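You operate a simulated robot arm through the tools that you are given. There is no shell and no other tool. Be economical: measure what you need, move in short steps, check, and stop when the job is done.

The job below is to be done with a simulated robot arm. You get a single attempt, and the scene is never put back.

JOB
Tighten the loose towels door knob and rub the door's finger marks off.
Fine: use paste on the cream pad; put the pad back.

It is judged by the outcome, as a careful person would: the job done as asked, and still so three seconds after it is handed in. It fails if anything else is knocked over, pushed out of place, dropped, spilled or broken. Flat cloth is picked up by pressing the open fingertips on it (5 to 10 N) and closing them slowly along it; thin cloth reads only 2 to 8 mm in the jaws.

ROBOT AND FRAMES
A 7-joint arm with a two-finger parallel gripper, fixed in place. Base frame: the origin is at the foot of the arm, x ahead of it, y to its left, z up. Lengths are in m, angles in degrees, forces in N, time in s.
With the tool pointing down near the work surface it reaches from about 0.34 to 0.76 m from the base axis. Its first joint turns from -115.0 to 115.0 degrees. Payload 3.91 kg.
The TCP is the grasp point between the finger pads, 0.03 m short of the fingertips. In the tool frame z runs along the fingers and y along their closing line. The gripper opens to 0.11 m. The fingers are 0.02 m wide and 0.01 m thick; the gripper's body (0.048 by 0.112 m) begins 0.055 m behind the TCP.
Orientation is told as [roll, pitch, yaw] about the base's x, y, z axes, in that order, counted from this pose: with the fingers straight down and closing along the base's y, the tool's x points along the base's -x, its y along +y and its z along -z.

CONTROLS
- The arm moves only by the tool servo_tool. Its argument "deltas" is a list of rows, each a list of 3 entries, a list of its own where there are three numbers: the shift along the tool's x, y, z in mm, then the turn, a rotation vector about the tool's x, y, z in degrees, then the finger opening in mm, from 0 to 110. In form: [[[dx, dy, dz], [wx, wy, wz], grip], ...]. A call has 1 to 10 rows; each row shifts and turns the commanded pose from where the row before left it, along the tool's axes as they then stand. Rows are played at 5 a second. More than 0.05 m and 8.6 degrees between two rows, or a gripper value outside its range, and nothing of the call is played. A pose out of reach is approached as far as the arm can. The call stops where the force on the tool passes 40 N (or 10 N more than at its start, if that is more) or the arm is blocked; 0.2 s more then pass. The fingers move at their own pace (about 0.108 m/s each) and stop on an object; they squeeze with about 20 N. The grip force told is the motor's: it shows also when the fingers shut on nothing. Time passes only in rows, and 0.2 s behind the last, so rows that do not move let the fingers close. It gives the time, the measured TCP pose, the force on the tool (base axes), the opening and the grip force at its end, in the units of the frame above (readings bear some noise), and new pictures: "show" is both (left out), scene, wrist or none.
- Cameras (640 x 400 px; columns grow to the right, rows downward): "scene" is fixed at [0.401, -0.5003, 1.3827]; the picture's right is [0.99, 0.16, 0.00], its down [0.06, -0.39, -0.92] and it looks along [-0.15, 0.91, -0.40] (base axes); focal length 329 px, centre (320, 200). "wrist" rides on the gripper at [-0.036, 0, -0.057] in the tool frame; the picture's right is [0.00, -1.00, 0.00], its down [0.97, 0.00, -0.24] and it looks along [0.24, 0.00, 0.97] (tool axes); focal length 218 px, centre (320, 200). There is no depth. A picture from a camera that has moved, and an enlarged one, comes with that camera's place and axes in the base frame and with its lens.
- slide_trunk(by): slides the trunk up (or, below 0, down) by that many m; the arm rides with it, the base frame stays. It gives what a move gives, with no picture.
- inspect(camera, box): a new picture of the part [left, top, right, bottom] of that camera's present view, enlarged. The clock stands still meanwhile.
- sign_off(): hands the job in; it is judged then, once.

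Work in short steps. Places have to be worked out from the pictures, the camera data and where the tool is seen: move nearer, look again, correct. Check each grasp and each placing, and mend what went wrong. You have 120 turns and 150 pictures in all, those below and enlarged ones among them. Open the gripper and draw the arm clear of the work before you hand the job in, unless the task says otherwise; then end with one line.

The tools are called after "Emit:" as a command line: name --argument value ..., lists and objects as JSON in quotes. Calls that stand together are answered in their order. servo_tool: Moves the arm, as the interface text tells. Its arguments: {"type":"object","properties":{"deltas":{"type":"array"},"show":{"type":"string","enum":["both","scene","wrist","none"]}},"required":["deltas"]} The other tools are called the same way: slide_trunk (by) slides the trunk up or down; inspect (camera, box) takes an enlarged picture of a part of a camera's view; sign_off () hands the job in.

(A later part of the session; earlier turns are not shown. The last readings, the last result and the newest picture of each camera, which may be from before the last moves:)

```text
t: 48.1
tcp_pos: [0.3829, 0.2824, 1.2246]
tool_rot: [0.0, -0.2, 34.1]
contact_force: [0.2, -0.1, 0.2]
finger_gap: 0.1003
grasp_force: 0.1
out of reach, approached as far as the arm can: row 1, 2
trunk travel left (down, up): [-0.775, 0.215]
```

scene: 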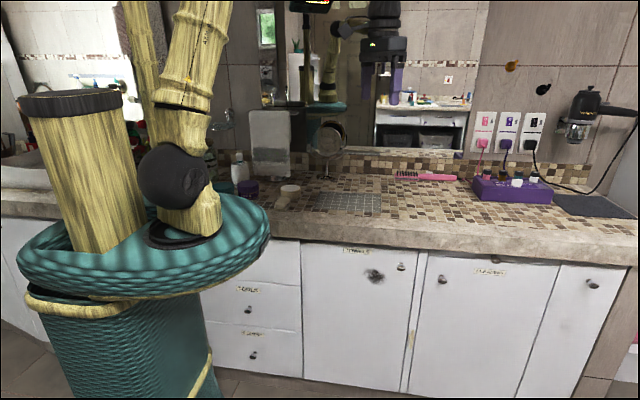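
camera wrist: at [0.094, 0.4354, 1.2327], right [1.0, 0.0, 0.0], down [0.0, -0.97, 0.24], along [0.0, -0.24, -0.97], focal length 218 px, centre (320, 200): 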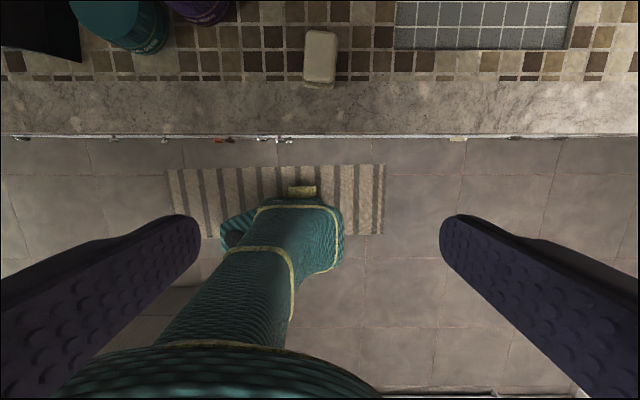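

All stuck poses share an almost vertical upper arm, which looks like a singular posture. I'll return to the horizontal-tool posture at large x, where the arm leaned forward, and tilt down there instead of near the base.

Emit:
servo_tool --deltas '[[[0, 0, 0], [0, 0, 8.5], 100], [[0, 0, 0], [0, 0, 8.5], 100], [[0, 0, 0], [0, 0, 8.5], 100], [[0, 0, 0], [0, 0, 8.5], 100], [[0, 0, 0], [-8.5, 0, 0], 100], [[0, 0, 0], [-8.5, 0, 0], 100], [[0, 0, 0], [-8.5, 0, 0], 100], [[0, 0, 0], [-8.5, 0, 0], 100], [[0, 0, 0], [-8.5, 0, 0], 100], [[0, 0, 0], [-8.5, 0, 0], 100]]' --show "none"

Emit:
servo_tool --deltas '[[[-40, 0, 0], [-8.5, 0, 0], 100], [[-40, 0, 0], [-8.5, 0, 0], 100], [[-40, 0, 0], [-8.5, 0, 0], 100], [[-40, 0, 0], [-8.5, 0, 0], 100], [[0, -40, 0], [0, 0, 0], 100], [[0, -40, 0], [0, 0, 0], 100], [[0, -40, 0], [0, 0, 0], 100]]' --show "scene"

```text
t: 50.3
tcp_pos: [0.3831, 0.2806, 1.2243]
tool_rot: [51.2, -0.2, 0.0]
contact_force: [-0.5, -0.3, 0.1]
finger_gap: 0.1002
grasp_force: 0.0
trunk travel left (down, up): [-0.775, 0.215]
```

```text
t: 51.9
tcp_pos: [0.3335, 0.2893, 1.2889]
tool_rot: [85.0, -0.2, -0.1]
contact_force: [0.8, 0.4, 0.0]
finger_gap: 0.0998
grasp_force: 0.1
out of reach, approached as far as the arm can: row 1, 2, 3, 4, 5, 6, 7
trunk travel left (down, up): [-0.775, 0.215]
```

scene: 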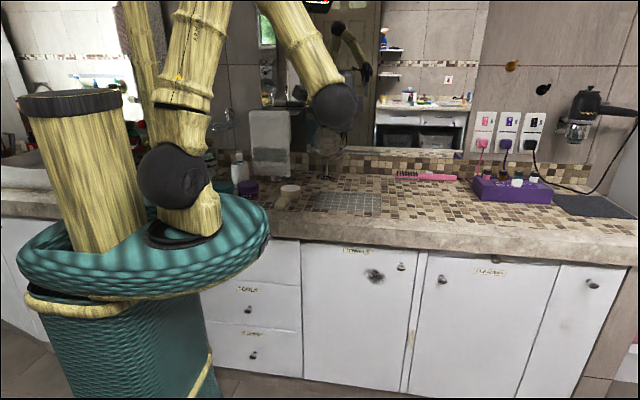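

The shoulder bracket seems to have turned relative to the start; I zoom in on the shoulder to judge joint 1.

Emit:
inspect --camera "scene" --box '[100, 80, 292, 260]'

```text
2.22 times, centred on (196, 170) of scene
camera zoom: at [0.401, -0.5003, 1.3827], right [0.99, 0.16, 0.0], down [0.06, -0.39, -0.92], along [-0.15, 0.91, -0.4], focal length 730 px, centre (596, 267)
```

zoom: 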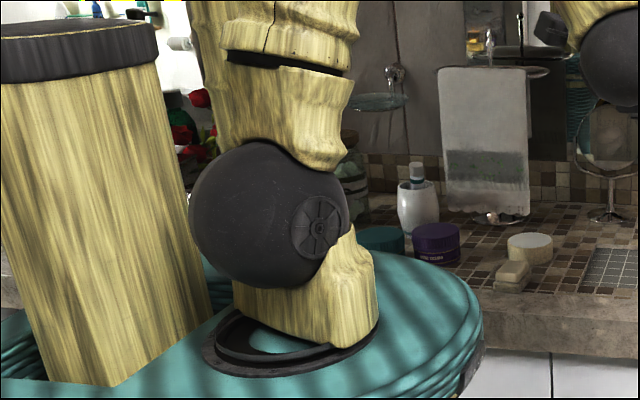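

Joint 1 appears to have wound to about -110°, leaving the upper arm leaning backward over its bracket. To unwind it: tilt the tool down again, swing the tool clockwise to the free side (-y), lean out there, then swing back at large radius.

Emit:
servo_tool --deltas '[[[0, 0, 0], [8.5, 0, 0], 60], [[0, 0, 0], [8.5, 0, 0], 60], [[0, 0, 0], [8.5, 0, 0], 60], [[0, 0, 0], [8.5, 0, 0], 60], [[0, 0, 0], [8.5, 0, 0], 60], [[0, 0, 0], [8.5, 0, 0], 60], [[0, 0, 0], [8.5, 0, 0], 60], [[0, 0, 0], [8.5, 0, 0], 60], [[0, 0, 0], [8.5, 0, 0], 60], [[0, 0, 0], [8.5, 0, 0], 60]]' --show "none"

Emit:
servo_tool --deltas '[[[0, -44, 0], [0, 0, 0], 60], [[0, -44, 0], [0, 0, 0], 60], [[0, -44, 0], [0, 0, 0], 60], [[0, -44, 0], [0, 0, 0], 60], [[0, -44, 0], [0, 0, 0], 60], [[0, -44, 0], [0, 0, 0], 60], [[0, -44, 0], [0, 0, 6], 60], [[0, -44, 0], [0, 0, 6], 60], [[0, -44, 0], [0, 0, 6], 60], [[0, -44, 0], [0, 0, 6], 60]]' --show "scene"

```text
t: 54.1
tcp_pos: [0.333, 0.2911, 1.2896]
tool_rot: [0.0, -0.2, -0.1]
contact_force: [-0.7, -0.4, 0.4]
finger_gap: 0.0598
grasp_force: 0.0
trunk travel left (down, up): [-0.775, 0.215]
```

```text
t: 56.3
tcp_pos: [0.3044, -0.1482, 1.2904]
tool_rot: [0.2, -0.1, -24.1]
contact_force: [0.6, -0.6, 0.5]
finger_gap: 0.06
grasp_force: 0.1
trunk travel left (down, up): [-0.775, 0.215]
```

scene: 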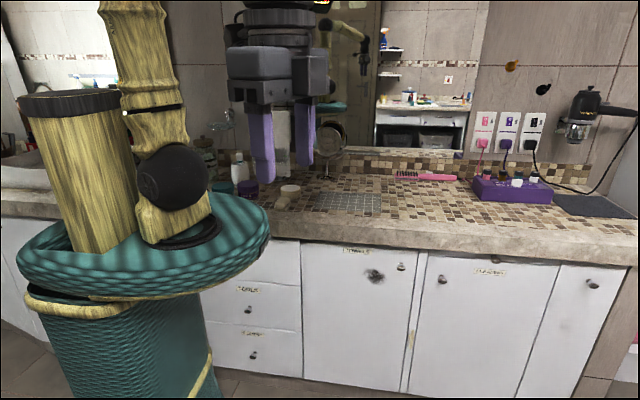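

The shoulder turned. Now extend outward and down here to make the arm lean forward.

Emit:
servo_tool --deltas '[[[-30, 0, 30], [0, 0, 0], 60], [[-30, 0, 30], [0, 0, 0], 60], [[-30, 0, 30], [0, 0, 0], 60], [[-30, 0, 30], [0, 0, 0], 60], [[-30, 0, 30], [0, 0, 0], 60], [[0, 0, 0], [0, 0, 0], 60]]' --show "scene"

```text
t: 57.7
tcp_pos: [0.4391, -0.2058, 1.139]
tool_rot: [0.2, -0.2, -23.9]
contact_force: [-0.8, 0.2, -0.2]
finger_gap: 0.0598
grasp_force: 0.0
trunk travel left (down, up): [-0.775, 0.215]
```

scene: 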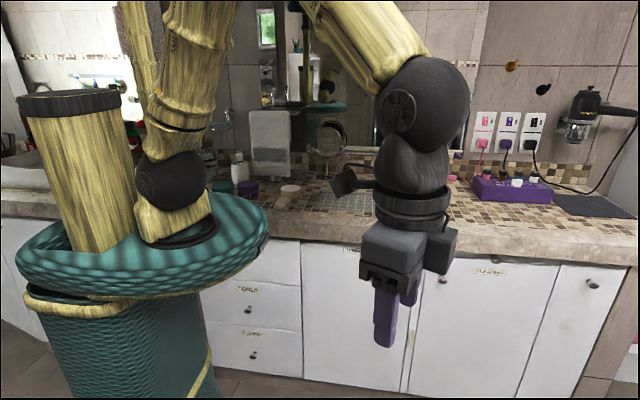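

Unlocked: the arm now leans forward. Swing counter-clockwise along an arc at r≈0.49 toward the pad.

Emit:
servo_tool --deltas '[[[0, 45, 0], [0, 0, -5.4], 60], [[0, 45, 0], [0, 0, -5.4], 60], [[0, 45, 0], [0, 0, -5.4], 60], [[0, 45, 0], [0, 0, -5.4], 60], [[0, 45, 0], [0, 0, -5.4], 60], [[0, 45, 0], [0, 0, -5.4], 60], [[0, 45, 0], [0, 0, -5.4], 60], [[0, 45, 0], [0, 0, -5.4], 60], [[0, 45, 0], [0, 0, -5.4], 60], [[0, 45, 0], [0, 0, -5.4], 60]]' --show "none"

Emit:
servo_tool --deltas '[[[0, 45, 0], [0, 0, -5.4], 60], [[0, 45, 0], [0, 0, -5.4], 60], [[0, 45, 0], [0, 0, -5.4], 60], [[0, 45, 0], [0, 0, -5.4], 60], [[0, 45, 0], [0, 0, -5.4], 60], [[0, 45, 0], [0, 0, -5.4], 60], [[0, 45, 0], [0, 0, -5.4], 60], [[0, 45, 0], [0, 0, -5.4], 60], [[0, 45, 0], [0, 0, -5.4], 60], [[0, 0, 0], [0, 0, 0], 60]]'

```text
t: 59.9
tcp_pos: [0.4415, 0.2259, 1.1421]
tool_rot: [0.0, -0.1, 30.1]
contact_force: [0.1, 0.7, -0.5]
finger_gap: 0.06
grasp_force: 0.1
trunk travel left (down, up): [-0.775, 0.215]
```

```text
t: 62.1
tcp_pos: [0.1326, 0.47, 1.1398]
tool_rot: [-0.2, -0.2, 78.6]
contact_force: [-0.2, -0.6, 0.4]
finger_gap: 0.06
grasp_force: 0.0
trunk travel left (down, up): [-0.775, 0.215]
camera wrist: at [0.1384, 0.5056, 1.1977], right [0.98, -0.2, 0.0], down [-0.19, -0.95, 0.24], along [-0.04, -0.23, -0.97], focal length 218 px, centre (320, 200)
```

scene: 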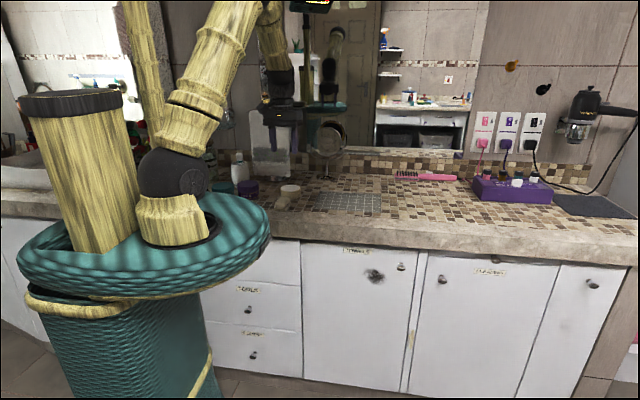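
wrist: 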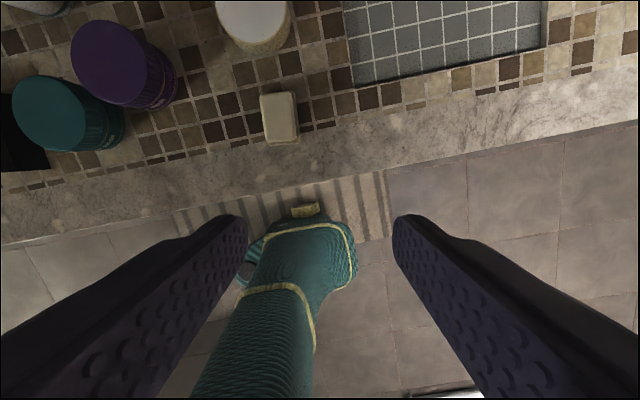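

The pad top is near (0.099, 0.549). Move over it at yaw 90 and lower for a closer look.

Emit:
servo_tool --deltas '[[[-16, 20, 20], [0, 0, -5.7], 80], [[-16, 18, 30], [0, 0, -5.7], 80], [[0, 0, 30], [0, 0, 0], 80], [[0, 0, 0], [0, 0, 0], 80]]' --show "wrist"

```text
t: 63.1
tcp_pos: [0.0991, 0.5068, 1.0612]
tool_rot: [-0.2, -0.1, 90.0]
contact_force: [0.0, -0.3, 0.3]
finger_gap: 0.0801
grasp_force: 0.0
trunk travel left (down, up): [-0.775, 0.215]
camera wrist: at [0.0985, 0.5432, 1.1178], right [1.0, 0.0, 0.0], down [0.0, -0.97, 0.24], along [0.0, -0.24, -0.97], focal length 218 px, centre (320, 200)
```

wrist: 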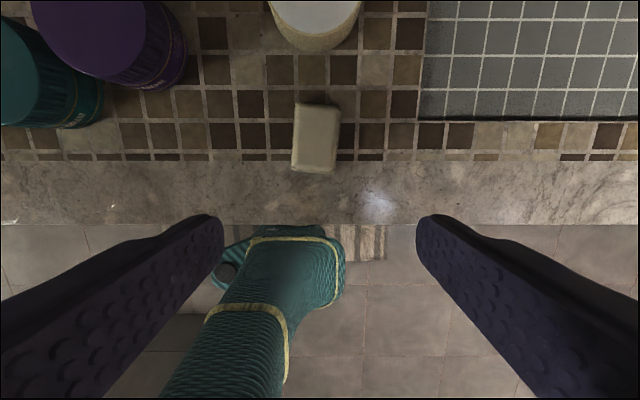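

Pad centre reads (0.095, 0.551), yaw about -4°. Position above it and come down partway, checking.

Emit:
servo_tool --deltas '[[[-44, 4, 0], [0, 0, 4], 80], [[0, 0, 40], [0, 0, 0], 80], [[0, 0, 30], [0, 0, 0], 80], [[0, 0, 0], [0, 0, 0], 80]]'

Emit:
inspect --camera "scene" --box '[230, 130, 358, 210]'

```text
t: 64.1
tcp_pos: [0.0941, 0.5502, 0.9894]
tool_rot: [-0.1, -0.1, 86.0]
contact_force: [-0.3, 0.7, 0.0]
finger_gap: 0.08
grasp_force: 0.1
trunk travel left (down, up): [-0.775, 0.215]
camera wrist: at [0.0967, 0.5873, 1.0467], right [1.0, -0.07, 0.0], down [-0.07, -0.97, 0.24], along [-0.01, -0.24, -0.97], focal length 218 px, centre (320, 200)
```

scene: 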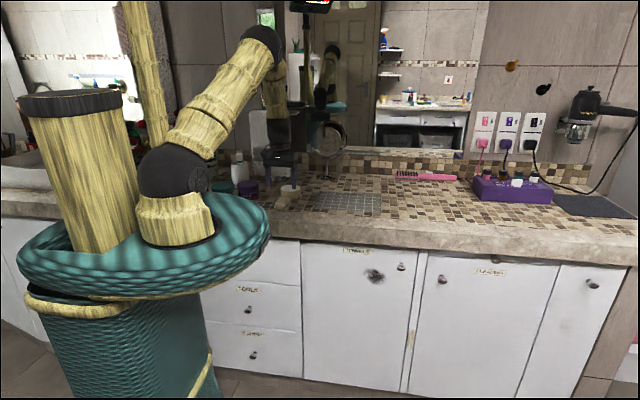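
wrist: 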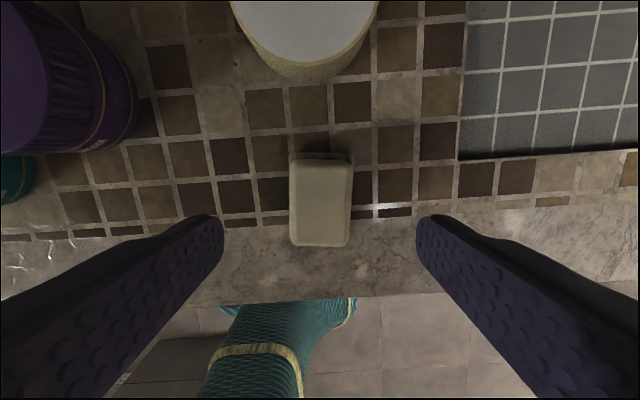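

```text
5.00 times, centred on (294, 170) of scene
camera zoom: at [0.401, -0.5003, 1.3827], right [0.99, 0.16, 0.0], down [0.06, -0.39, -0.92], along [-0.15, 0.91, -0.4], focal length 1644 px, centre (450, 350)
```

zoom: 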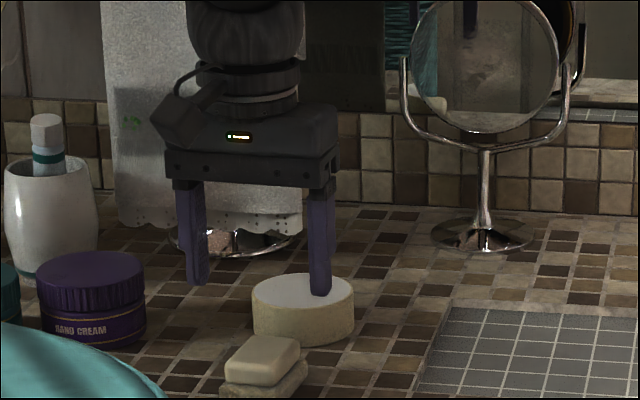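

By triangulation the pad top is at z≈0.905, centre (0.095, 0.5515). Descend to TCP z≈0.924 and close slowly.

Emit:
servo_tool --deltas '[[[-1, -1, 30], [0, 0, 0], 80], [[0, 0, 25], [0, 0, 0], 80], [[0, 0, 10], [0, 0, 0], 80], [[0, 0, 0], [0, 0, 0], 70], [[0, 0, 0], [0, 0, 0], 60]]'

Emit:
inspect --camera "scene" --box '[230, 150, 326, 210]'

```text
t: 65.3
tcp_pos: [0.096, 0.5519, 0.9242]
tool_rot: [-0.1, 0.0, 86.1]
contact_force: [0.8, 0.0, -0.2]
finger_gap: 0.0599
grasp_force: 0.1
trunk travel left (down, up): [-0.775, 0.215]
camera wrist: at [0.0986, 0.588, 0.9811], right [1.0, -0.07, 0.0], down [-0.07, -0.97, 0.24], along [-0.01, -0.24, -0.97], focal length 218 px, centre (320, 200)
```

scene: 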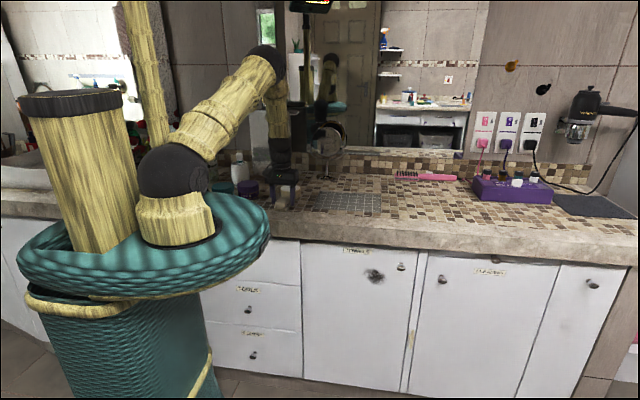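
wrist: 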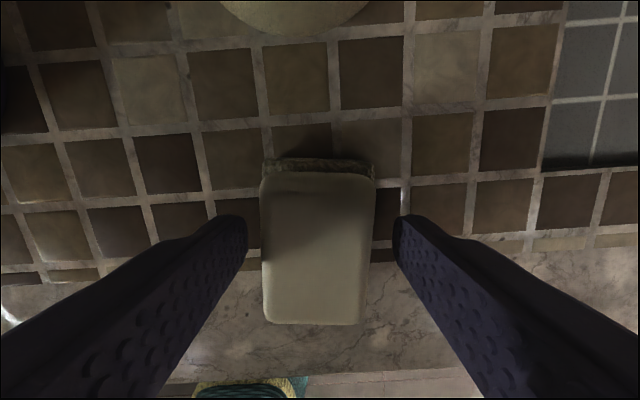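

```text
6.67 times, centred on (278, 180) of scene
camera zoom: at [0.401, -0.5003, 1.3827], right [0.99, 0.16, 0.0], down [0.06, -0.39, -0.92], along [-0.15, 0.91, -0.4], focal length 2192 px, centre (600, 333)
```

zoom: 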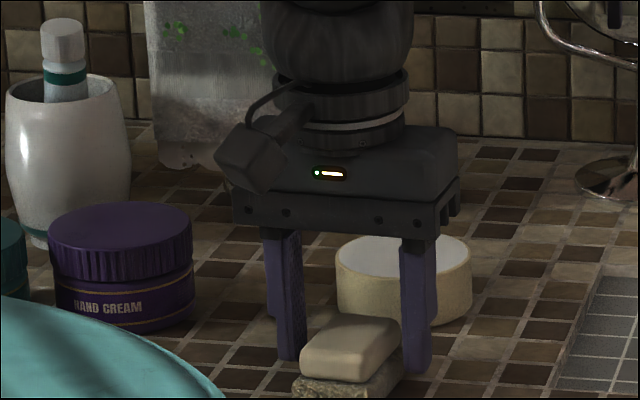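

The jaws straddle the pad's cream block neatly. Close on it.

Emit:
servo_tool --deltas '[[[0, 0, 0], [0, 0, 0], 48], [[0, 0, 0], [0, 0, 0], 35], [[0, 0, 0], [0, 0, 0], 30], [[0, 0, 0], [0, 0, 0], 30]]' --show "wrist"

```text
t: 66.3
tcp_pos: [0.0977, 0.5521, 0.9226]
tool_rot: [-0.1, -0.1, 86.0]
contact_force: [0.2, 0.4, 0.2]
finger_gap: 0.0451
grasp_force: 20.3
trunk travel left (down, up): [-0.775, 0.215]
camera wrist: at [0.0987, 0.5879, 0.9812], right [1.0, -0.07, 0.0], down [-0.07, -0.97, 0.24], along [-0.01, -0.24, -0.97], focal length 218 px, centre (320, 200)
```

wrist: 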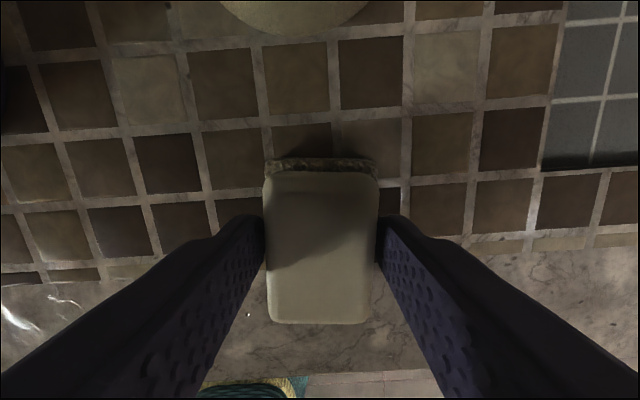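

Held (45 mm gap). Lift 70 mm and move toward the tin while looking.

Emit:
servo_tool --deltas '[[[0, 0, -20], [0, 0, 0], 30], [[0, 0, -30], [0, 0, 0], 30], [[0, 0, -30], [0, 0, 0], 30], [[-25, 0, 0], [0, 0, 0], 30], [[-20, 0, 0], [0, 0, 0], 30], [[0, 0, 0], [0, 0, 0], 30]]'

Emit:
inspect --camera "scene" --box '[230, 150, 326, 210]'

```text
t: 67.7
tcp_pos: [0.0998, 0.5973, 1.0046]
tool_rot: [-0.1, -0.1, 86.0]
contact_force: [1.0, -0.4, -0.5]
finger_gap: 0.045
grasp_force: 20.2
trunk travel left (down, up): [-0.775, 0.215]
camera wrist: at [0.1023, 0.6337, 1.0615], right [1.0, -0.07, 0.0], down [-0.07, -0.97, 0.24], along [-0.01, -0.24, -0.97], focal length 218 px, centre (320, 200)
```

scene: 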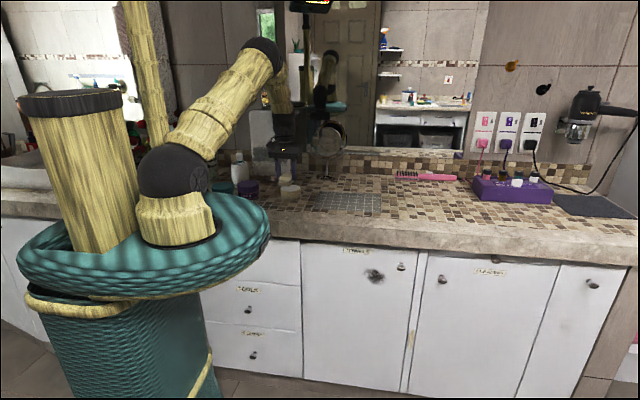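
wrist: 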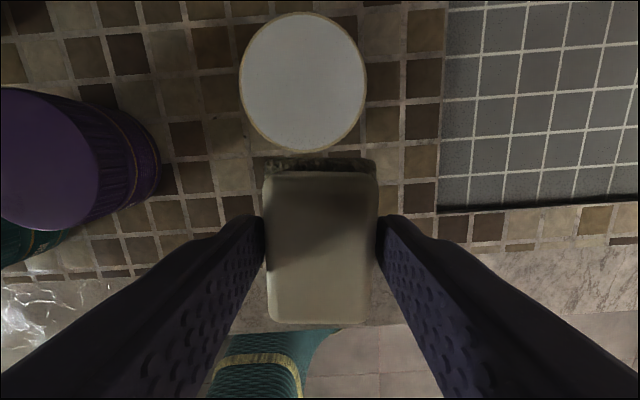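

```text
6.67 times, centred on (278, 180) of scene
camera zoom: at [0.401, -0.5003, 1.3827], right [0.99, 0.16, 0.0], down [0.06, -0.39, -0.92], along [-0.15, 0.91, -0.4], focal length 2192 px, centre (600, 333)
```

zoom: 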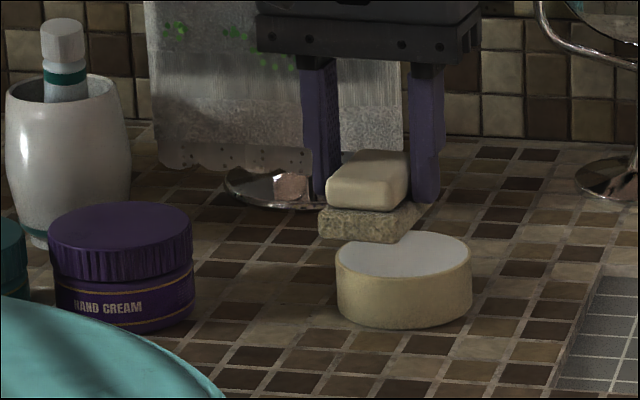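

The tin is at about (0.094, 0.675), top z≈0.903. Move above it and descend to just above the paste.

Emit:
servo_tool --deltas '[[[-38, 5, 0], [0, 0, 0], 30], [[-37, 4, 0], [0, 0, 0], 30], [[0, 0, 30], [0, 0, 0], 30], [[0, 0, 18], [0, 0, 0], 30], [[0, 0, 0], [0, 0, 0], 30]]'

Emit:
inspect --camera "scene" --box '[230, 150, 326, 210]'

```text
t: 68.9
tcp_pos: [0.0964, 0.6752, 0.9573]
tool_rot: [-0.1, -0.2, 86.0]
contact_force: [0.1, 1.5, 4.5]
finger_gap: 0.0451
grasp_force: 20.5
trunk travel left (down, up): [-0.775, 0.215]
camera wrist: at [0.098, 0.7104, 1.0146], right [1.0, -0.07, 0.0], down [-0.07, -0.97, 0.24], along [-0.01, -0.24, -0.97], focal length 218 px, centre (320, 200)
```

scene: 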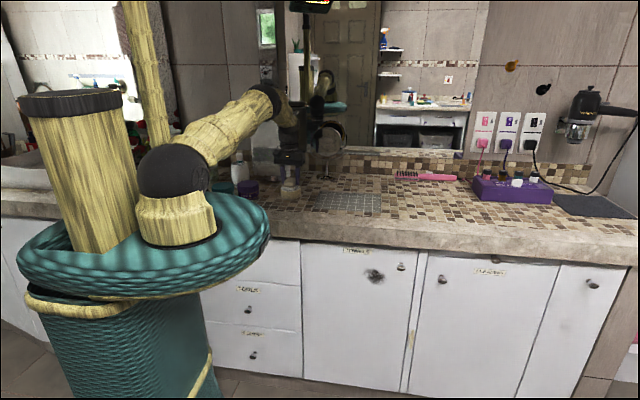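
wrist: 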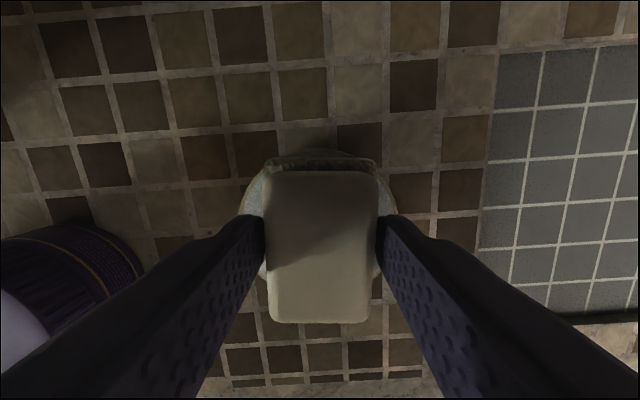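

```text
6.67 times, centred on (278, 180) of scene
camera zoom: at [0.401, -0.5003, 1.3827], right [0.99, 0.16, 0.0], down [0.06, -0.39, -0.92], along [-0.15, 0.91, -0.4], focal length 2192 px, centre (600, 333)
```

zoom: 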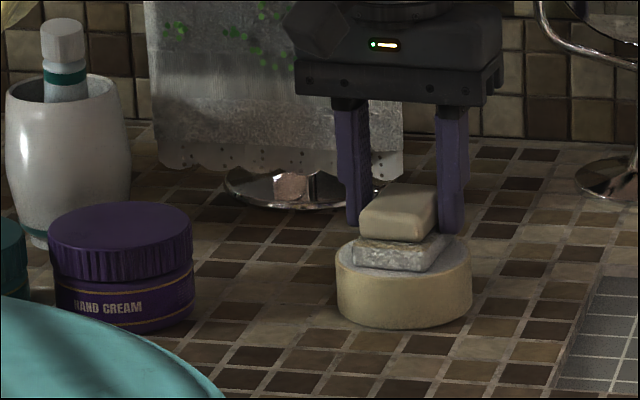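

Already touching the paste (4.5 N up) and the scourer is whitening. Press a touch more with a small shuffle, then lift and look.

Emit:
servo_tool --deltas '[[[0, 0, 1.5], [0, 0, 0], 30], [[3, 0, 0], [0, 0, 0], 30], [[-6, 0, 0], [0, 0, 0], 30], [[3, 0, 0], [0, 0, 0], 30], [[0, 0, 0], [0, 0, 0], 30]]' --show "none"

Emit:
servo_tool --deltas '[[[0, 0, -10], [0, 0, 0], 30], [[0, 0, -30], [0, 0, 0], 30], [[0, 0, -40], [0, 0, 0], 30], [[0, 0, -30], [0, 0, 0], 30], [[0, 0, 0], [0, 0, 0], 30]]' --show "none"

Emit:
inspect --camera "scene" --box '[230, 150, 326, 210]'

```text
t: 70.1
tcp_pos: [0.0967, 0.6735, 0.9576]
tool_rot: [0.0, -0.3, 86.0]
contact_force: [1.1, 2.6, 14.8]
finger_gap: 0.0447
grasp_force: 20.2
trunk travel left (down, up): [-0.775, 0.215]
```

```text
t: 71.3
tcp_pos: [0.0966, 0.6714, 1.0667]
tool_rot: [-0.1, -0.1, 86.1]
contact_force: [0.9, 0.2, -1.4]
finger_gap: 0.0451
grasp_force: 20.0
trunk travel left (down, up): [-0.775, 0.215]
```

```text
6.67 times, centred on (278, 180) of scene
camera zoom: at [0.401, -0.5003, 1.3827], right [0.99, 0.16, 0.0], down [0.06, -0.39, -0.92], along [-0.15, 0.91, -0.4], focal length 2192 px, centre (600, 333)
```

zoom: 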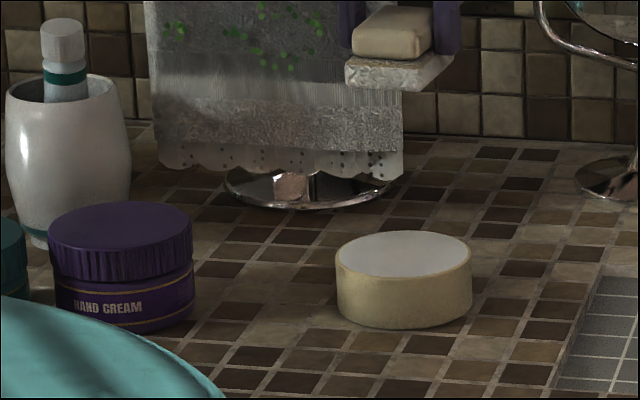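

Paste is on the pad and the tin stayed put. Pull in to r≈0.55 and swing clockwise to the front of the doors.

Emit:
servo_tool --deltas '[[[45, 0, 0], [0, 0, 0], 30], [[45, 0, 0], [0, 0, 0], 30], [[40, 0, 0], [0, 0, 0], 30], [[0, -46, 0], [0, 0, 5], 30], [[0, -46, 0], [0, 0, 5], 30], [[0, -46, 0], [0, 0, 5], 30], [[0, -46, 0], [0, 0, 5], 30], [[0, -46, 0], [0, 0, 5], 30], [[0, -46, 0], [0, 0, 5], 30]]' --show "none"

Emit:
servo_tool --deltas '[[[0, -46, 0], [0, 0, 5], 30], [[0, -46, 0], [0, 0, 5], 30], [[0, -46, 0], [0, 0, 5], 30], [[0, -46, 0], [0, 0, 5], 30], [[0, -46, 0], [0, 0, 5], 30], [[0, 0, 0], [0, 0, 0], 30]]' --show "scene"

```text
t: 73.3
tcp_pos: [0.3493, 0.4655, 1.0619]
tool_rot: [0.0, -0.2, 55.9]
contact_force: [-0.4, 0.2, 0.6]
finger_gap: 0.0449
grasp_force: 19.5
trunk travel left (down, up): [-0.775, 0.215]
```

```text
t: 74.7
tcp_pos: [0.5153, 0.3051, 1.0672]
tool_rot: [0.0, -0.2, 30.9]
contact_force: [0.4, -1.1, 0.1]
finger_gap: 0.0451
grasp_force: 20.4
trunk travel left (down, up): [-0.775, 0.215]
```

scene: 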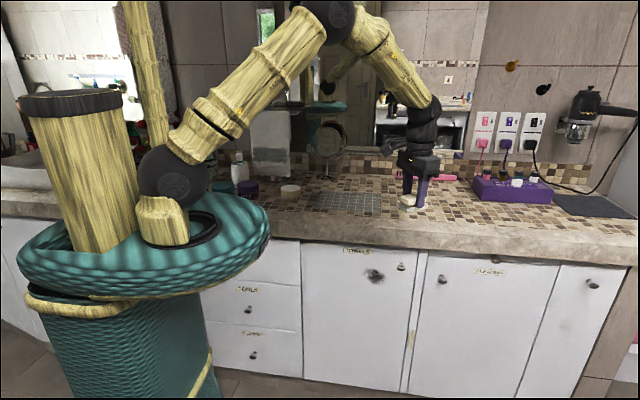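

Posture is good. Yaw to 0, back off in -y, then tilt to horizontal.

Emit:
servo_tool --deltas '[[[0, 0, 0], [0, 0, 7.75], 30], [[0, 0, 0], [0, 0, 7.75], 30], [[0, 0, 0], [0, 0, 7.75], 30], [[0, 0, 0], [0, 0, 7.75], 30], [[0, -30, 0], [0, 0, 0], 30], [[0, 0, 0], [-8.2, 0, 0], 30], [[0, 0, 0], [-8.2, 0, 0], 30], [[0, 0, 0], [-8.2, 0, 0], 30], [[0, 0, 0], [-8.2, 0, 0], 30], [[0, 0, 0], [-8.2, 0, 0], 30]]' --show "none"

Emit:
servo_tool --deltas '[[[0, 0, 0], [-8.2, 0, 0], 30], [[0, 0, 0], [-8.2, 0, 0], 30], [[0, 0, 0], [-8.2, 0, 0], 30], [[0, 0, 0], [-8.2, 0, 0], 30], [[0, 0, 0], [-8.2, 0, 0], 30], [[0, 0, 0], [-8, 0, 0], 30], [[0, 0, 0], [0, 0, 0], 30]]' --show "scene"

```text
t: 76.9
tcp_pos: [0.5147, 0.2765, 1.0671]
tool_rot: [41.3, -0.2, 0.0]
contact_force: [0.1, -0.6, 0.0]
finger_gap: 0.0451
grasp_force: 20.4
trunk travel left (down, up): [-0.775, 0.215]
```

```text
t: 78.5
tcp_pos: [0.5129, 0.2768, 1.0656]
tool_rot: [90.2, -0.2, 0.0]
contact_force: [0.2, 0.0, -0.3]
finger_gap: 0.0449
grasp_force: 20.4
trunk travel left (down, up): [-0.775, 0.215]
```

scene: 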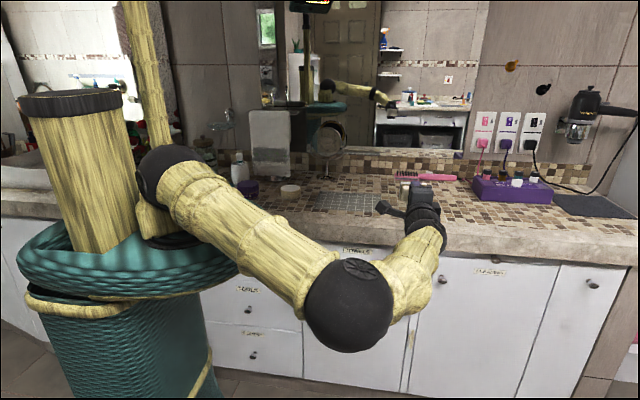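

Slide down to the marks' height.

Emit:
slide_trunk --by -0.39

Emit:
servo_tool --deltas '[[[35, 0, 0], [0, 0, 0], 30], [[35, 0, 30], [0, 0, 0], 30], [[0, 0, 30], [0, 0, 0], 30], [[0, 0, 0], [0, 0, 0], 30]]'

```text
t: 82.2
tcp_pos: [0.5128, 0.2781, 0.6763]
tool_rot: [90.1, -0.1, 0.0]
contact_force: [0.0, 0.0, 0.8]
finger_gap: 0.0449
grasp_force: 20.4
trunk travel left (down, up): [-0.385, 0.605]
```

```text
t: 83.2
tcp_pos: [0.4438, 0.3349, 0.6762]
tool_rot: [90.1, 0.0, 0.0]
contact_force: [1.0, -0.5, -0.3]
finger_gap: 0.0448
grasp_force: 19.8
trunk travel left (down, up): [-0.385, 0.605]
camera wrist: at [0.4795, 0.2789, 0.6764], right [0.0, 0.0, -1.0], down [-0.97, -0.24, 0.0], along [-0.24, 0.97, 0.0], focal length 218 px, centre (320, 200)
```

scene: 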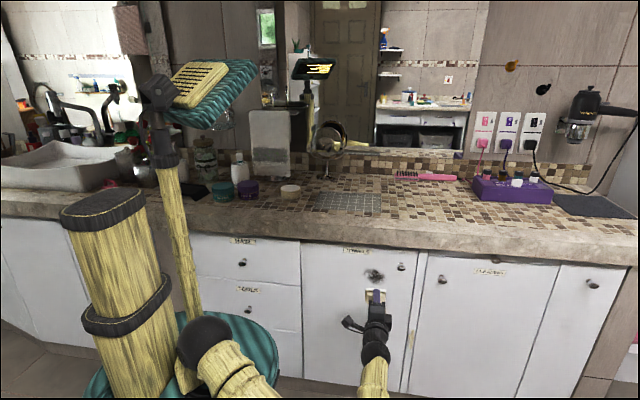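
wrist: 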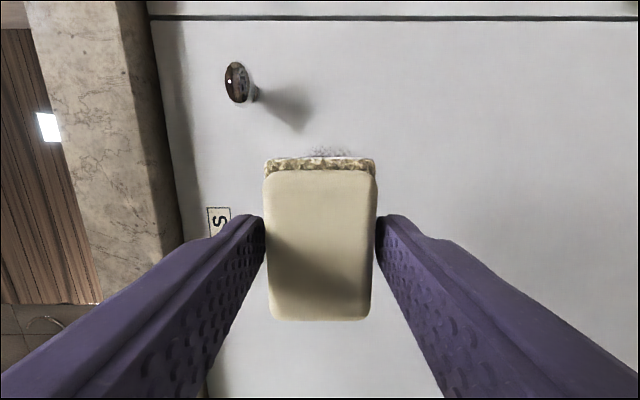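

Aligned with the marks; about 95 mm remain to the door. Approach 80 mm, then gently.

Emit:
servo_tool --deltas '[[[0, 0, 40], [0, 0, 0], 30], [[0, 0, 40], [0, 0, 0], 30], [[0, 0, 5], [0, 0, 0], 30], [[0, 0, 0], [0, 0, 0], 30]]' --show "wrist"

```text
t: 84.2
tcp_pos: [0.4423, 0.4205, 0.6756]
tool_rot: [90.1, -0.2, 0.1]
contact_force: [-0.7, 0.3, -1.1]
finger_gap: 0.0448
grasp_force: 19.9
trunk travel left (down, up): [-0.385, 0.605]
camera wrist: at [0.4784, 0.3625, 0.6761], right [0.0, 0.0, -1.0], down [-0.97, -0.24, 0.0], along [-0.24, 0.97, 0.0], focal length 218 px, centre (320, 200)
```

wrist: 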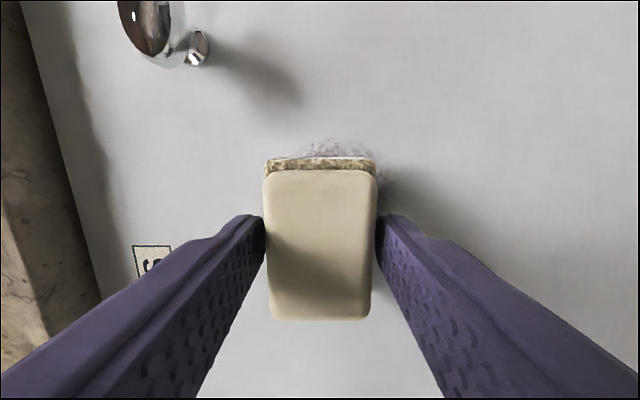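

Still clear. Creep in until light contact.

Emit:
servo_tool --deltas '[[[0, 0, 4], [0, 0, 0], 30], [[0, 0, 3], [0, 0, 0], 30], [[0, 0, 0], [0, 0, 0], 30]]' --show "none"

```text
t: 85.0
tcp_pos: [0.4434, 0.4266, 0.6775]
tool_rot: [90.0, -0.3, 0.0]
contact_force: [0.5, -0.5, 0.1]
finger_gap: 0.0448
grasp_force: 20.0
trunk travel left (down, up): [-0.385, 0.605]
```

Emit:
servo_tool --deltas '[[[0, 0, 2], [0, 0, 0], 30], [[0, 0, 2], [0, 0, 0], 30], [[0, 0, 1], [0, 0, 0], 30], [[0, 0, 0], [0, 0, 0], 30]]' --show "wrist"

```text
t: 86.0
tcp_pos: [0.4428, 0.4318, 0.6769]
tool_rot: [90.1, -0.2, 0.1]
contact_force: [-2.6, -11.1, -1.2]
finger_gap: 0.0446
grasp_force: 20.1
trunk travel left (down, up): [-0.385, 0.605]
camera wrist: at [0.4789, 0.3753, 0.677], right [0.0, 0.0, -1.0], down [-0.97, -0.24, 0.0], along [-0.24, 0.97, 0.0], focal length 218 px, centre (320, 200)
```

wrist: 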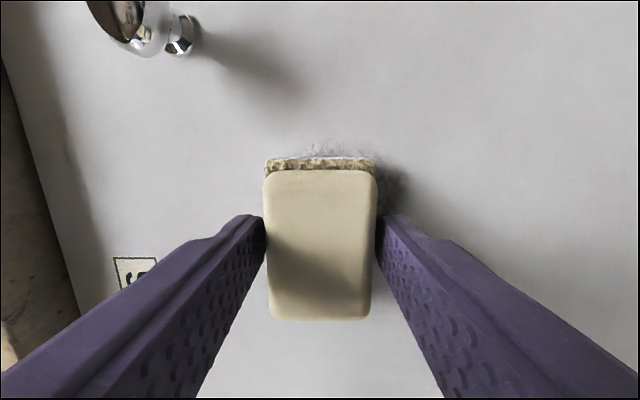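

Contact at 11 N. Rub vertically ±20 mm.

Emit:
servo_tool --deltas '[[[0, -10, 0], [0, 0, 0], 30], [[0, -12, 0], [0, 0, 0], 30], [[0, 11, 0], [0, 0, 0], 30], [[0, 11, 0], [0, 0, 0], 30], [[0, 11, 0], [0, 0, 0], 30], [[0, 11, 0], [0, 0, 0], 30], [[0, -11, 0], [0, 0, 0], 30], [[0, -11, 0], [0, 0, 0], 30], [[0, 0, 0], [0, 0, 0], 30]]' --show "wrist"

```text
t: 88.0
tcp_pos: [0.4426, 0.433, 0.6792]
tool_rot: [90.3, -0.2, -0.1]
contact_force: [-1.2, -18.9, 9.4]
finger_gap: 0.045
grasp_force: 20.8
trunk travel left (down, up): [-0.385, 0.605]
camera wrist: at [0.4787, 0.3759, 0.6794], right [0.0, 0.01, -1.0], down [-0.97, -0.24, -0.01], along [-0.24, 0.97, 0.0], focal length 218 px, centre (320, 200)
```

wrist: 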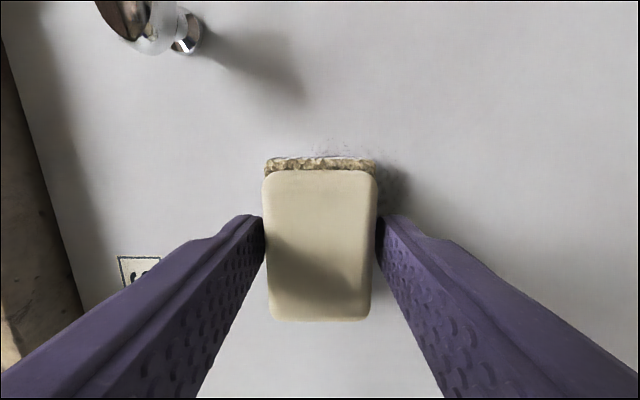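

The marks are fading. Shift +10 mm in x and rub again, then left.

Emit:
servo_tool --deltas '[[[-8, -10, 0], [0, 0, 0], 30], [[0, -12, 0], [0, 0, 0], 30], [[0, 11, 0], [0, 0, 0], 30], [[0, 11, 0], [0, 0, 0], 30], [[0, 11, 0], [0, 0, 0], 30], [[0, -11, 0], [0, 0, 0], 30], [[0, -11, 0], [0, 0, 0], 30], [[0, -11, 0], [0, 0, 0], 30], [[0, 11, 0], [0, 0, 0], 30], [[0, 11, 0], [0, 0, 0], 30]]' --show "none"

Emit:
servo_tool --deltas '[[[12, 0, 0], [0, 0, 0], 30], [[12, 0, 0], [0, 0, 0], 30], [[0, 12, 0], [0, 0, 0], 30], [[0, -11, 0], [0, 0, 0], 30], [[0, -11, 0], [0, 0, 0], 30], [[0, -11, 0], [0, 0, 0], 30], [[0, 11, 0], [0, 0, 0], 30], [[0, 11, 0], [0, 0, 0], 30], [[-12, 0, 0], [0, 0, 0], 30], [[0, 0, 0], [0, 0, 0], 30]]' --show "none"

Emit:
servo_tool --deltas '[[[0, 0, -40], [0, 0, 0], 30], [[0, 0, -40], [0, 0, 0], 30], [[0, -35, 0], [0, 0, 0], 30], [[0, -40, 0], [0, 0, 0], 30], [[0, 0, 0], [0, 0, 0], 30]]'

```text
t: 90.2
tcp_pos: [0.4507, 0.4333, 0.6764]
tool_rot: [90.1, -0.1, 0.0]
contact_force: [-0.1, -9.1, -3.7]
finger_gap: 0.0449
grasp_force: 19.9
trunk travel left (down, up): [-0.385, 0.605]
```

```text
t: 92.4
tcp_pos: [0.4398, 0.4332, 0.6774]
tool_rot: [90.2, -0.2, 0.1]
contact_force: [-2.4, -7.7, 0.7]
finger_gap: 0.045
grasp_force: 20.3
trunk travel left (down, up): [-0.385, 0.605]
```

```text
t: 93.6
tcp_pos: [0.4408, 0.3573, 0.6063]
tool_rot: [89.7, -1.2, 0.5]
contact_force: [0.7, 0.4, -0.3]
finger_gap: 0.045
grasp_force: 20.2
trunk travel left (down, up): [-0.385, 0.605]
camera wrist: at [0.4766, 0.2999, 0.6077], right [0.02, -0.01, -1.0], down [-0.97, -0.25, -0.02], along [-0.25, 0.97, -0.01], focal length 218 px, centre (320, 200)
```

scene: 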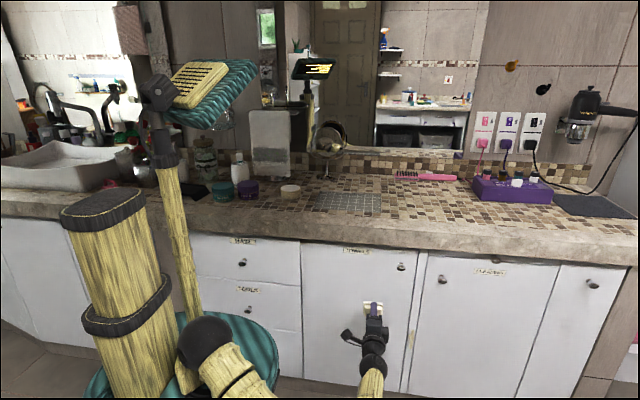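
wrist: 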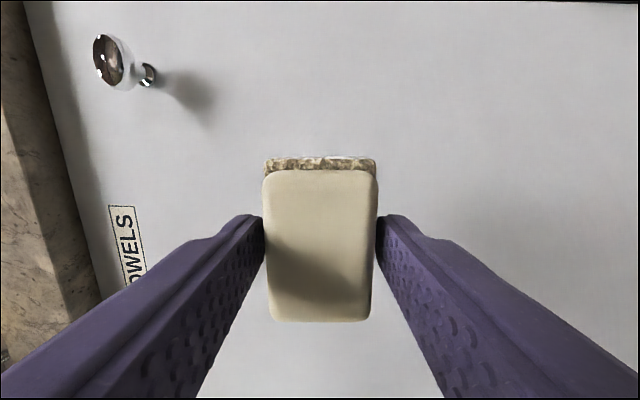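

The door looks clean; I enlarge to check for residue and the knob.

Emit:
inspect --camera "scene" --box '[336, 240, 432, 300]'

Emit:
inspect --camera "wrist" --box '[80, 20, 400, 220]'

```text
6.67 times, centred on (384, 270) of scene
camera zoom: at [0.401, -0.5003, 1.3827], right [0.99, 0.16, 0.0], down [0.06, -0.39, -0.92], along [-0.15, 0.91, -0.4], focal length 2192 px, centre (-107, -267)
```

zoom: 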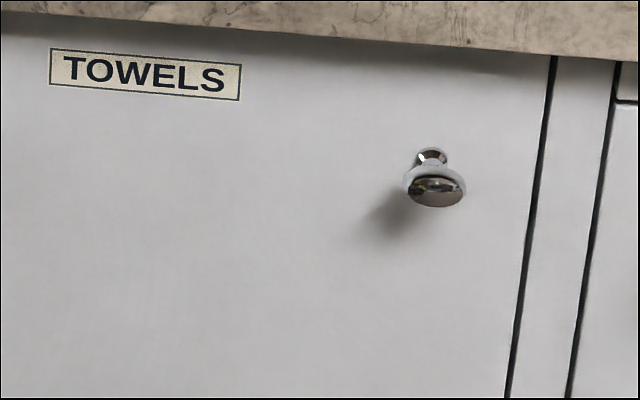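

```text
2.00 times, centred on (240, 120) of wrist
camera zoom: at [0.4766, 0.2999, 0.6077], right [0.02, -0.01, -1.0], down [-0.97, -0.25, -0.02], along [-0.25, 0.97, -0.01], focal length 436 px, centre (480, 360)
```

zoom: 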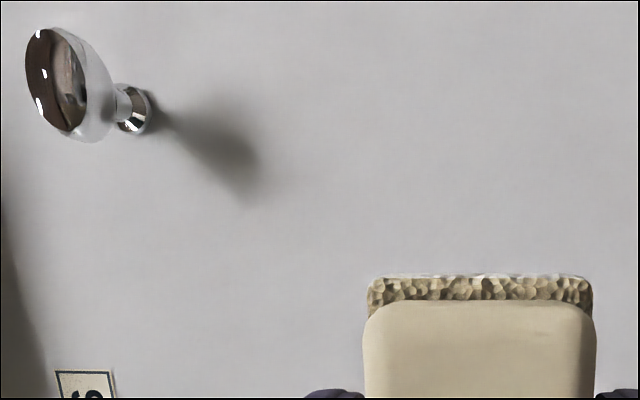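

Door is clean and knob tight. Return the pad by retracing the path: withdraw, raise, tilt down, swing.

Emit:
servo_tool --deltas '[[[0, 0, -40], [0, 0, 0], 30], [[0, 0, -40], [0, 0, 0], 30], [[-36, 30, 0], [0, 0, 0], 30], [[-36, 40, 0], [0, 0, 0], 30], [[0, 0, 0], [0, 0, 0], 30]]' --show "none"

Emit:
slide_trunk --by 0.39

Emit:
servo_tool --deltas '[[[0, 0, 0], [8.2, 0, 0], 30], [[0, 0, 0], [8.2, 0, 0], 30], [[0, 0, 0], [8.2, 0, 0], 30], [[0, 0, 0], [8.2, 0, 0], 30], [[0, 0, 0], [8.2, 0, 0], 30], [[0, 0, 0], [8.2, 0, 0], 30], [[0, 0, 0], [8.2, 0, 0], 30], [[0, 0, 0], [8.2, 0, 0], 30], [[0, 0, 0], [8.2, 0, 0], 30], [[0, 0, 0], [8.2, 0, 0], 30]]' --show "none"

Emit:
servo_tool --deltas '[[[0, 0, 0], [8, 0, 0], 30], [[0, 30, 0], [0, 0, 0], 30], [[0, 0, 0], [0, 0, -7.75], 30], [[0, 0, 0], [0, 0, -7.75], 30], [[0, 0, 0], [0, 0, -7.75], 30], [[0, 0, 0], [0, 0, -7.75], 30], [[0, 0, 0], [0, 0, 0], 30]]' --show "scene"

```text
refused: row 4 steps farther than a row can; nothing moved
```

```text
t: 97.4
tcp_pos: [0.4417, 0.3549, 0.9957]
tool_rot: [89.5, -1.1, 0.3]
contact_force: [-0.1, -0.6, 0.4]
finger_gap: 0.0449
grasp_force: 20.5
trunk travel left (down, up): [-0.775, 0.215]
```

```text
t: 99.6
tcp_pos: [0.4368, 0.3573, 0.993]
tool_rot: [8.0, -0.1, 0.2]
contact_force: [0.1, 0.1, -0.1]
finger_gap: 0.0451
grasp_force: 19.8
trunk travel left (down, up): [-0.775, 0.215]
```

```text
t: 101.2
tcp_pos: [0.4369, 0.3861, 0.9924]
tool_rot: [0.0, -0.2, 31.3]
contact_force: [0.2, -0.1, -1.2]
finger_gap: 0.0449
grasp_force: 19.8
trunk travel left (down, up): [-0.775, 0.215]
```

scene: 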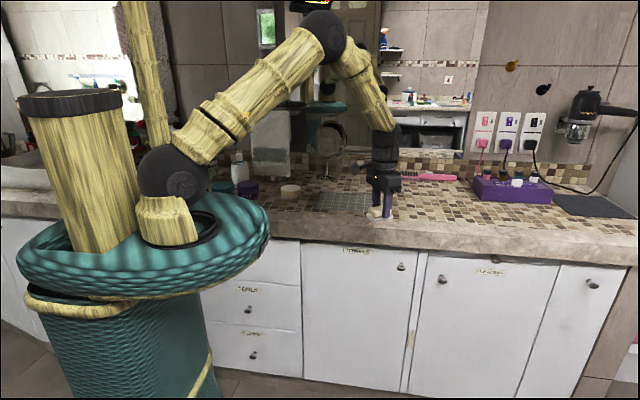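

Nothing was touched despite the refused first call. Raise a little and yaw to 86°.

Emit:
servo_tool --deltas '[[[0, 0, -40], [0, 0, 0], 30], [[0, 0, 0], [0, 0, -7.8], 30], [[0, 0, 0], [0, 0, -7.8], 30], [[0, 0, 0], [0, 0, -7.8], 30], [[0, 0, 0], [0, 0, -7.8], 30], [[0, 0, 0], [0, 0, -7.8], 30], [[0, 0, 0], [0, 0, -7.8], 30], [[0, 0, 0], [0, 0, -7.8], 30], [[0, 0, 0], [0, 0, 0], 30]]' --show "none"

```text
t: 103.2
tcp_pos: [0.4377, 0.3859, 1.0322]
tool_rot: [0.0, -0.1, 85.9]
contact_force: [-0.1, -0.6, -0.5]
finger_gap: 0.0448
grasp_force: 20.0
trunk travel left (down, up): [-0.775, 0.215]
```

Translate to above the pad's original place.

Emit:
servo_tool --deltas '[[[-15.8, 39, 0], [0, 0, 0], 30], [[-15.8, 39, 0], [0, 0, 0], 30], [[-15.8, 39, 0], [0, 0, 0], 30], [[-15.8, 39, 0], [0, 0, 0], 30], [[-15.8, 39, 0], [0, 0, 0], 30], [[-15.8, 39, 0], [0, 0, 0], 30], [[-15.8, 39, 0], [0, 0, 0], 30], [[-15.8, 39, 0], [0, 0, 0], 30], [[-15.8, 39, 0], [0, 0, 0], 30], [[0, 0, 0], [0, 0, 0], 30]]'

```text
t: 105.4
tcp_pos: [0.0994, 0.5549, 1.0314]
tool_rot: [-0.1, -0.1, 85.7]
contact_force: [-0.7, 0.1, 0.1]
finger_gap: 0.045
grasp_force: 19.4
trunk travel left (down, up): [-0.775, 0.215]
camera wrist: at [0.1009, 0.5906, 1.0892], right [1.0, -0.07, 0.0], down [-0.07, -0.97, 0.24], along [-0.02, -0.24, -0.97], focal length 218 px, centre (320, 200)
```

scene: 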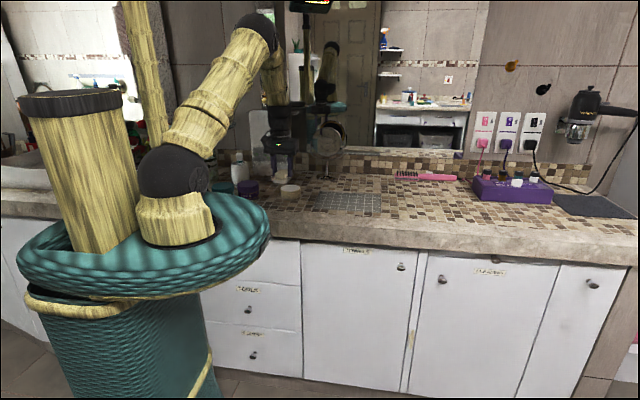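
wrist: 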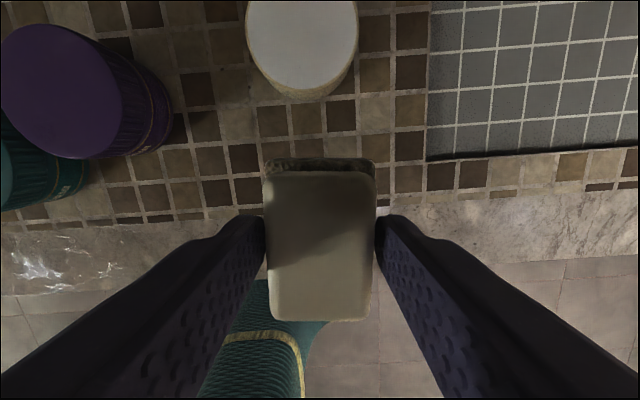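

Correct by about 2.5 mm each way and descend to just above the counter.

Emit:
servo_tool --deltas '[[[2.6, 2.3, 30], [0, 0, 0], 30], [[0, 0, 40], [0, 0, 0], 30], [[0, 0, 30], [0, 0, 0], 30], [[0, 0, 0], [0, 0, 0], 30]]' --show "wrist"

```text
t: 106.4
tcp_pos: [0.0953, 0.551, 0.9305]
tool_rot: [-0.2, 0.0, 85.8]
contact_force: [0.4, 0.7, -0.4]
finger_gap: 0.0451
grasp_force: 19.9
trunk travel left (down, up): [-0.775, 0.215]
camera wrist: at [0.0974, 0.5874, 0.9879], right [1.0, -0.07, 0.0], down [-0.07, -0.97, 0.24], along [-0.01, -0.24, -0.97], focal length 218 px, centre (320, 200)
```

wrist: 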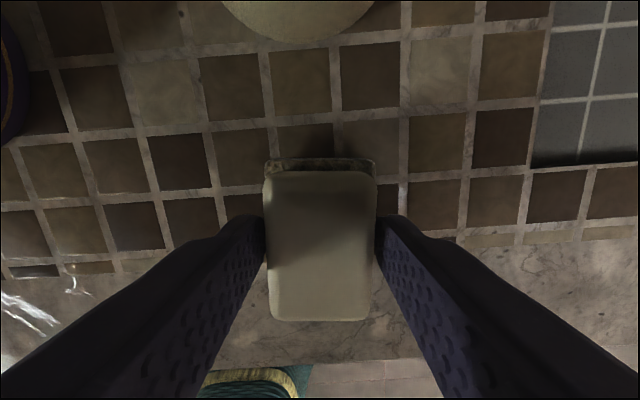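

Matches the original view closely. Lower the last few mm until contact.

Emit:
servo_tool --deltas '[[[0, 0, 3], [0, 0, 0], 30], [[0, 0, 2.5], [0, 0, 0], 30], [[0, 0, 0], [0, 0, 0], 30]]' --show "none"

```text
t: 107.2
tcp_pos: [0.0961, 0.5513, 0.9255]
tool_rot: [-0.2, -0.1, 85.8]
contact_force: [0.2, -0.3, -0.6]
finger_gap: 0.0449
grasp_force: 20.3
trunk travel left (down, up): [-0.775, 0.215]
```

Emit:
servo_tool --deltas '[[[0, 0, 1], [0, 0, 0], 30], [[0, 0, 1], [0, 0, 0], 30], [[0, 0, 0], [0, 0, 0], 30]]' --show "wrist"

```text
t: 108.0
tcp_pos: [0.0958, 0.5514, 0.9255]
tool_rot: [-0.1, -0.2, 85.8]
contact_force: [-0.4, 1.4, 7.2]
finger_gap: 0.0449
grasp_force: 19.9
trunk travel left (down, up): [-0.775, 0.215]
camera wrist: at [0.0982, 0.5873, 0.9825], right [1.0, -0.07, 0.0], down [-0.07, -0.97, 0.24], along [-0.01, -0.24, -0.97], focal length 218 px, centre (320, 200)
```

wrist: 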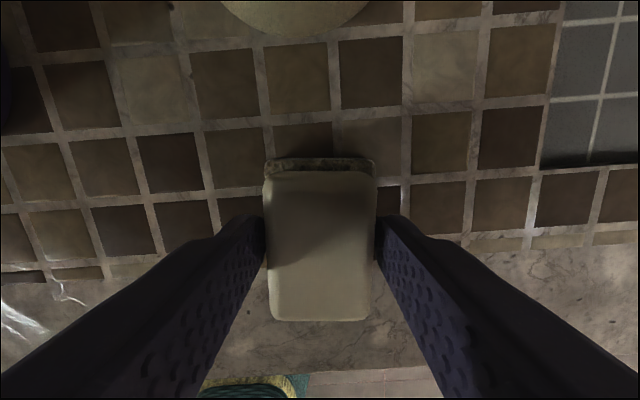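

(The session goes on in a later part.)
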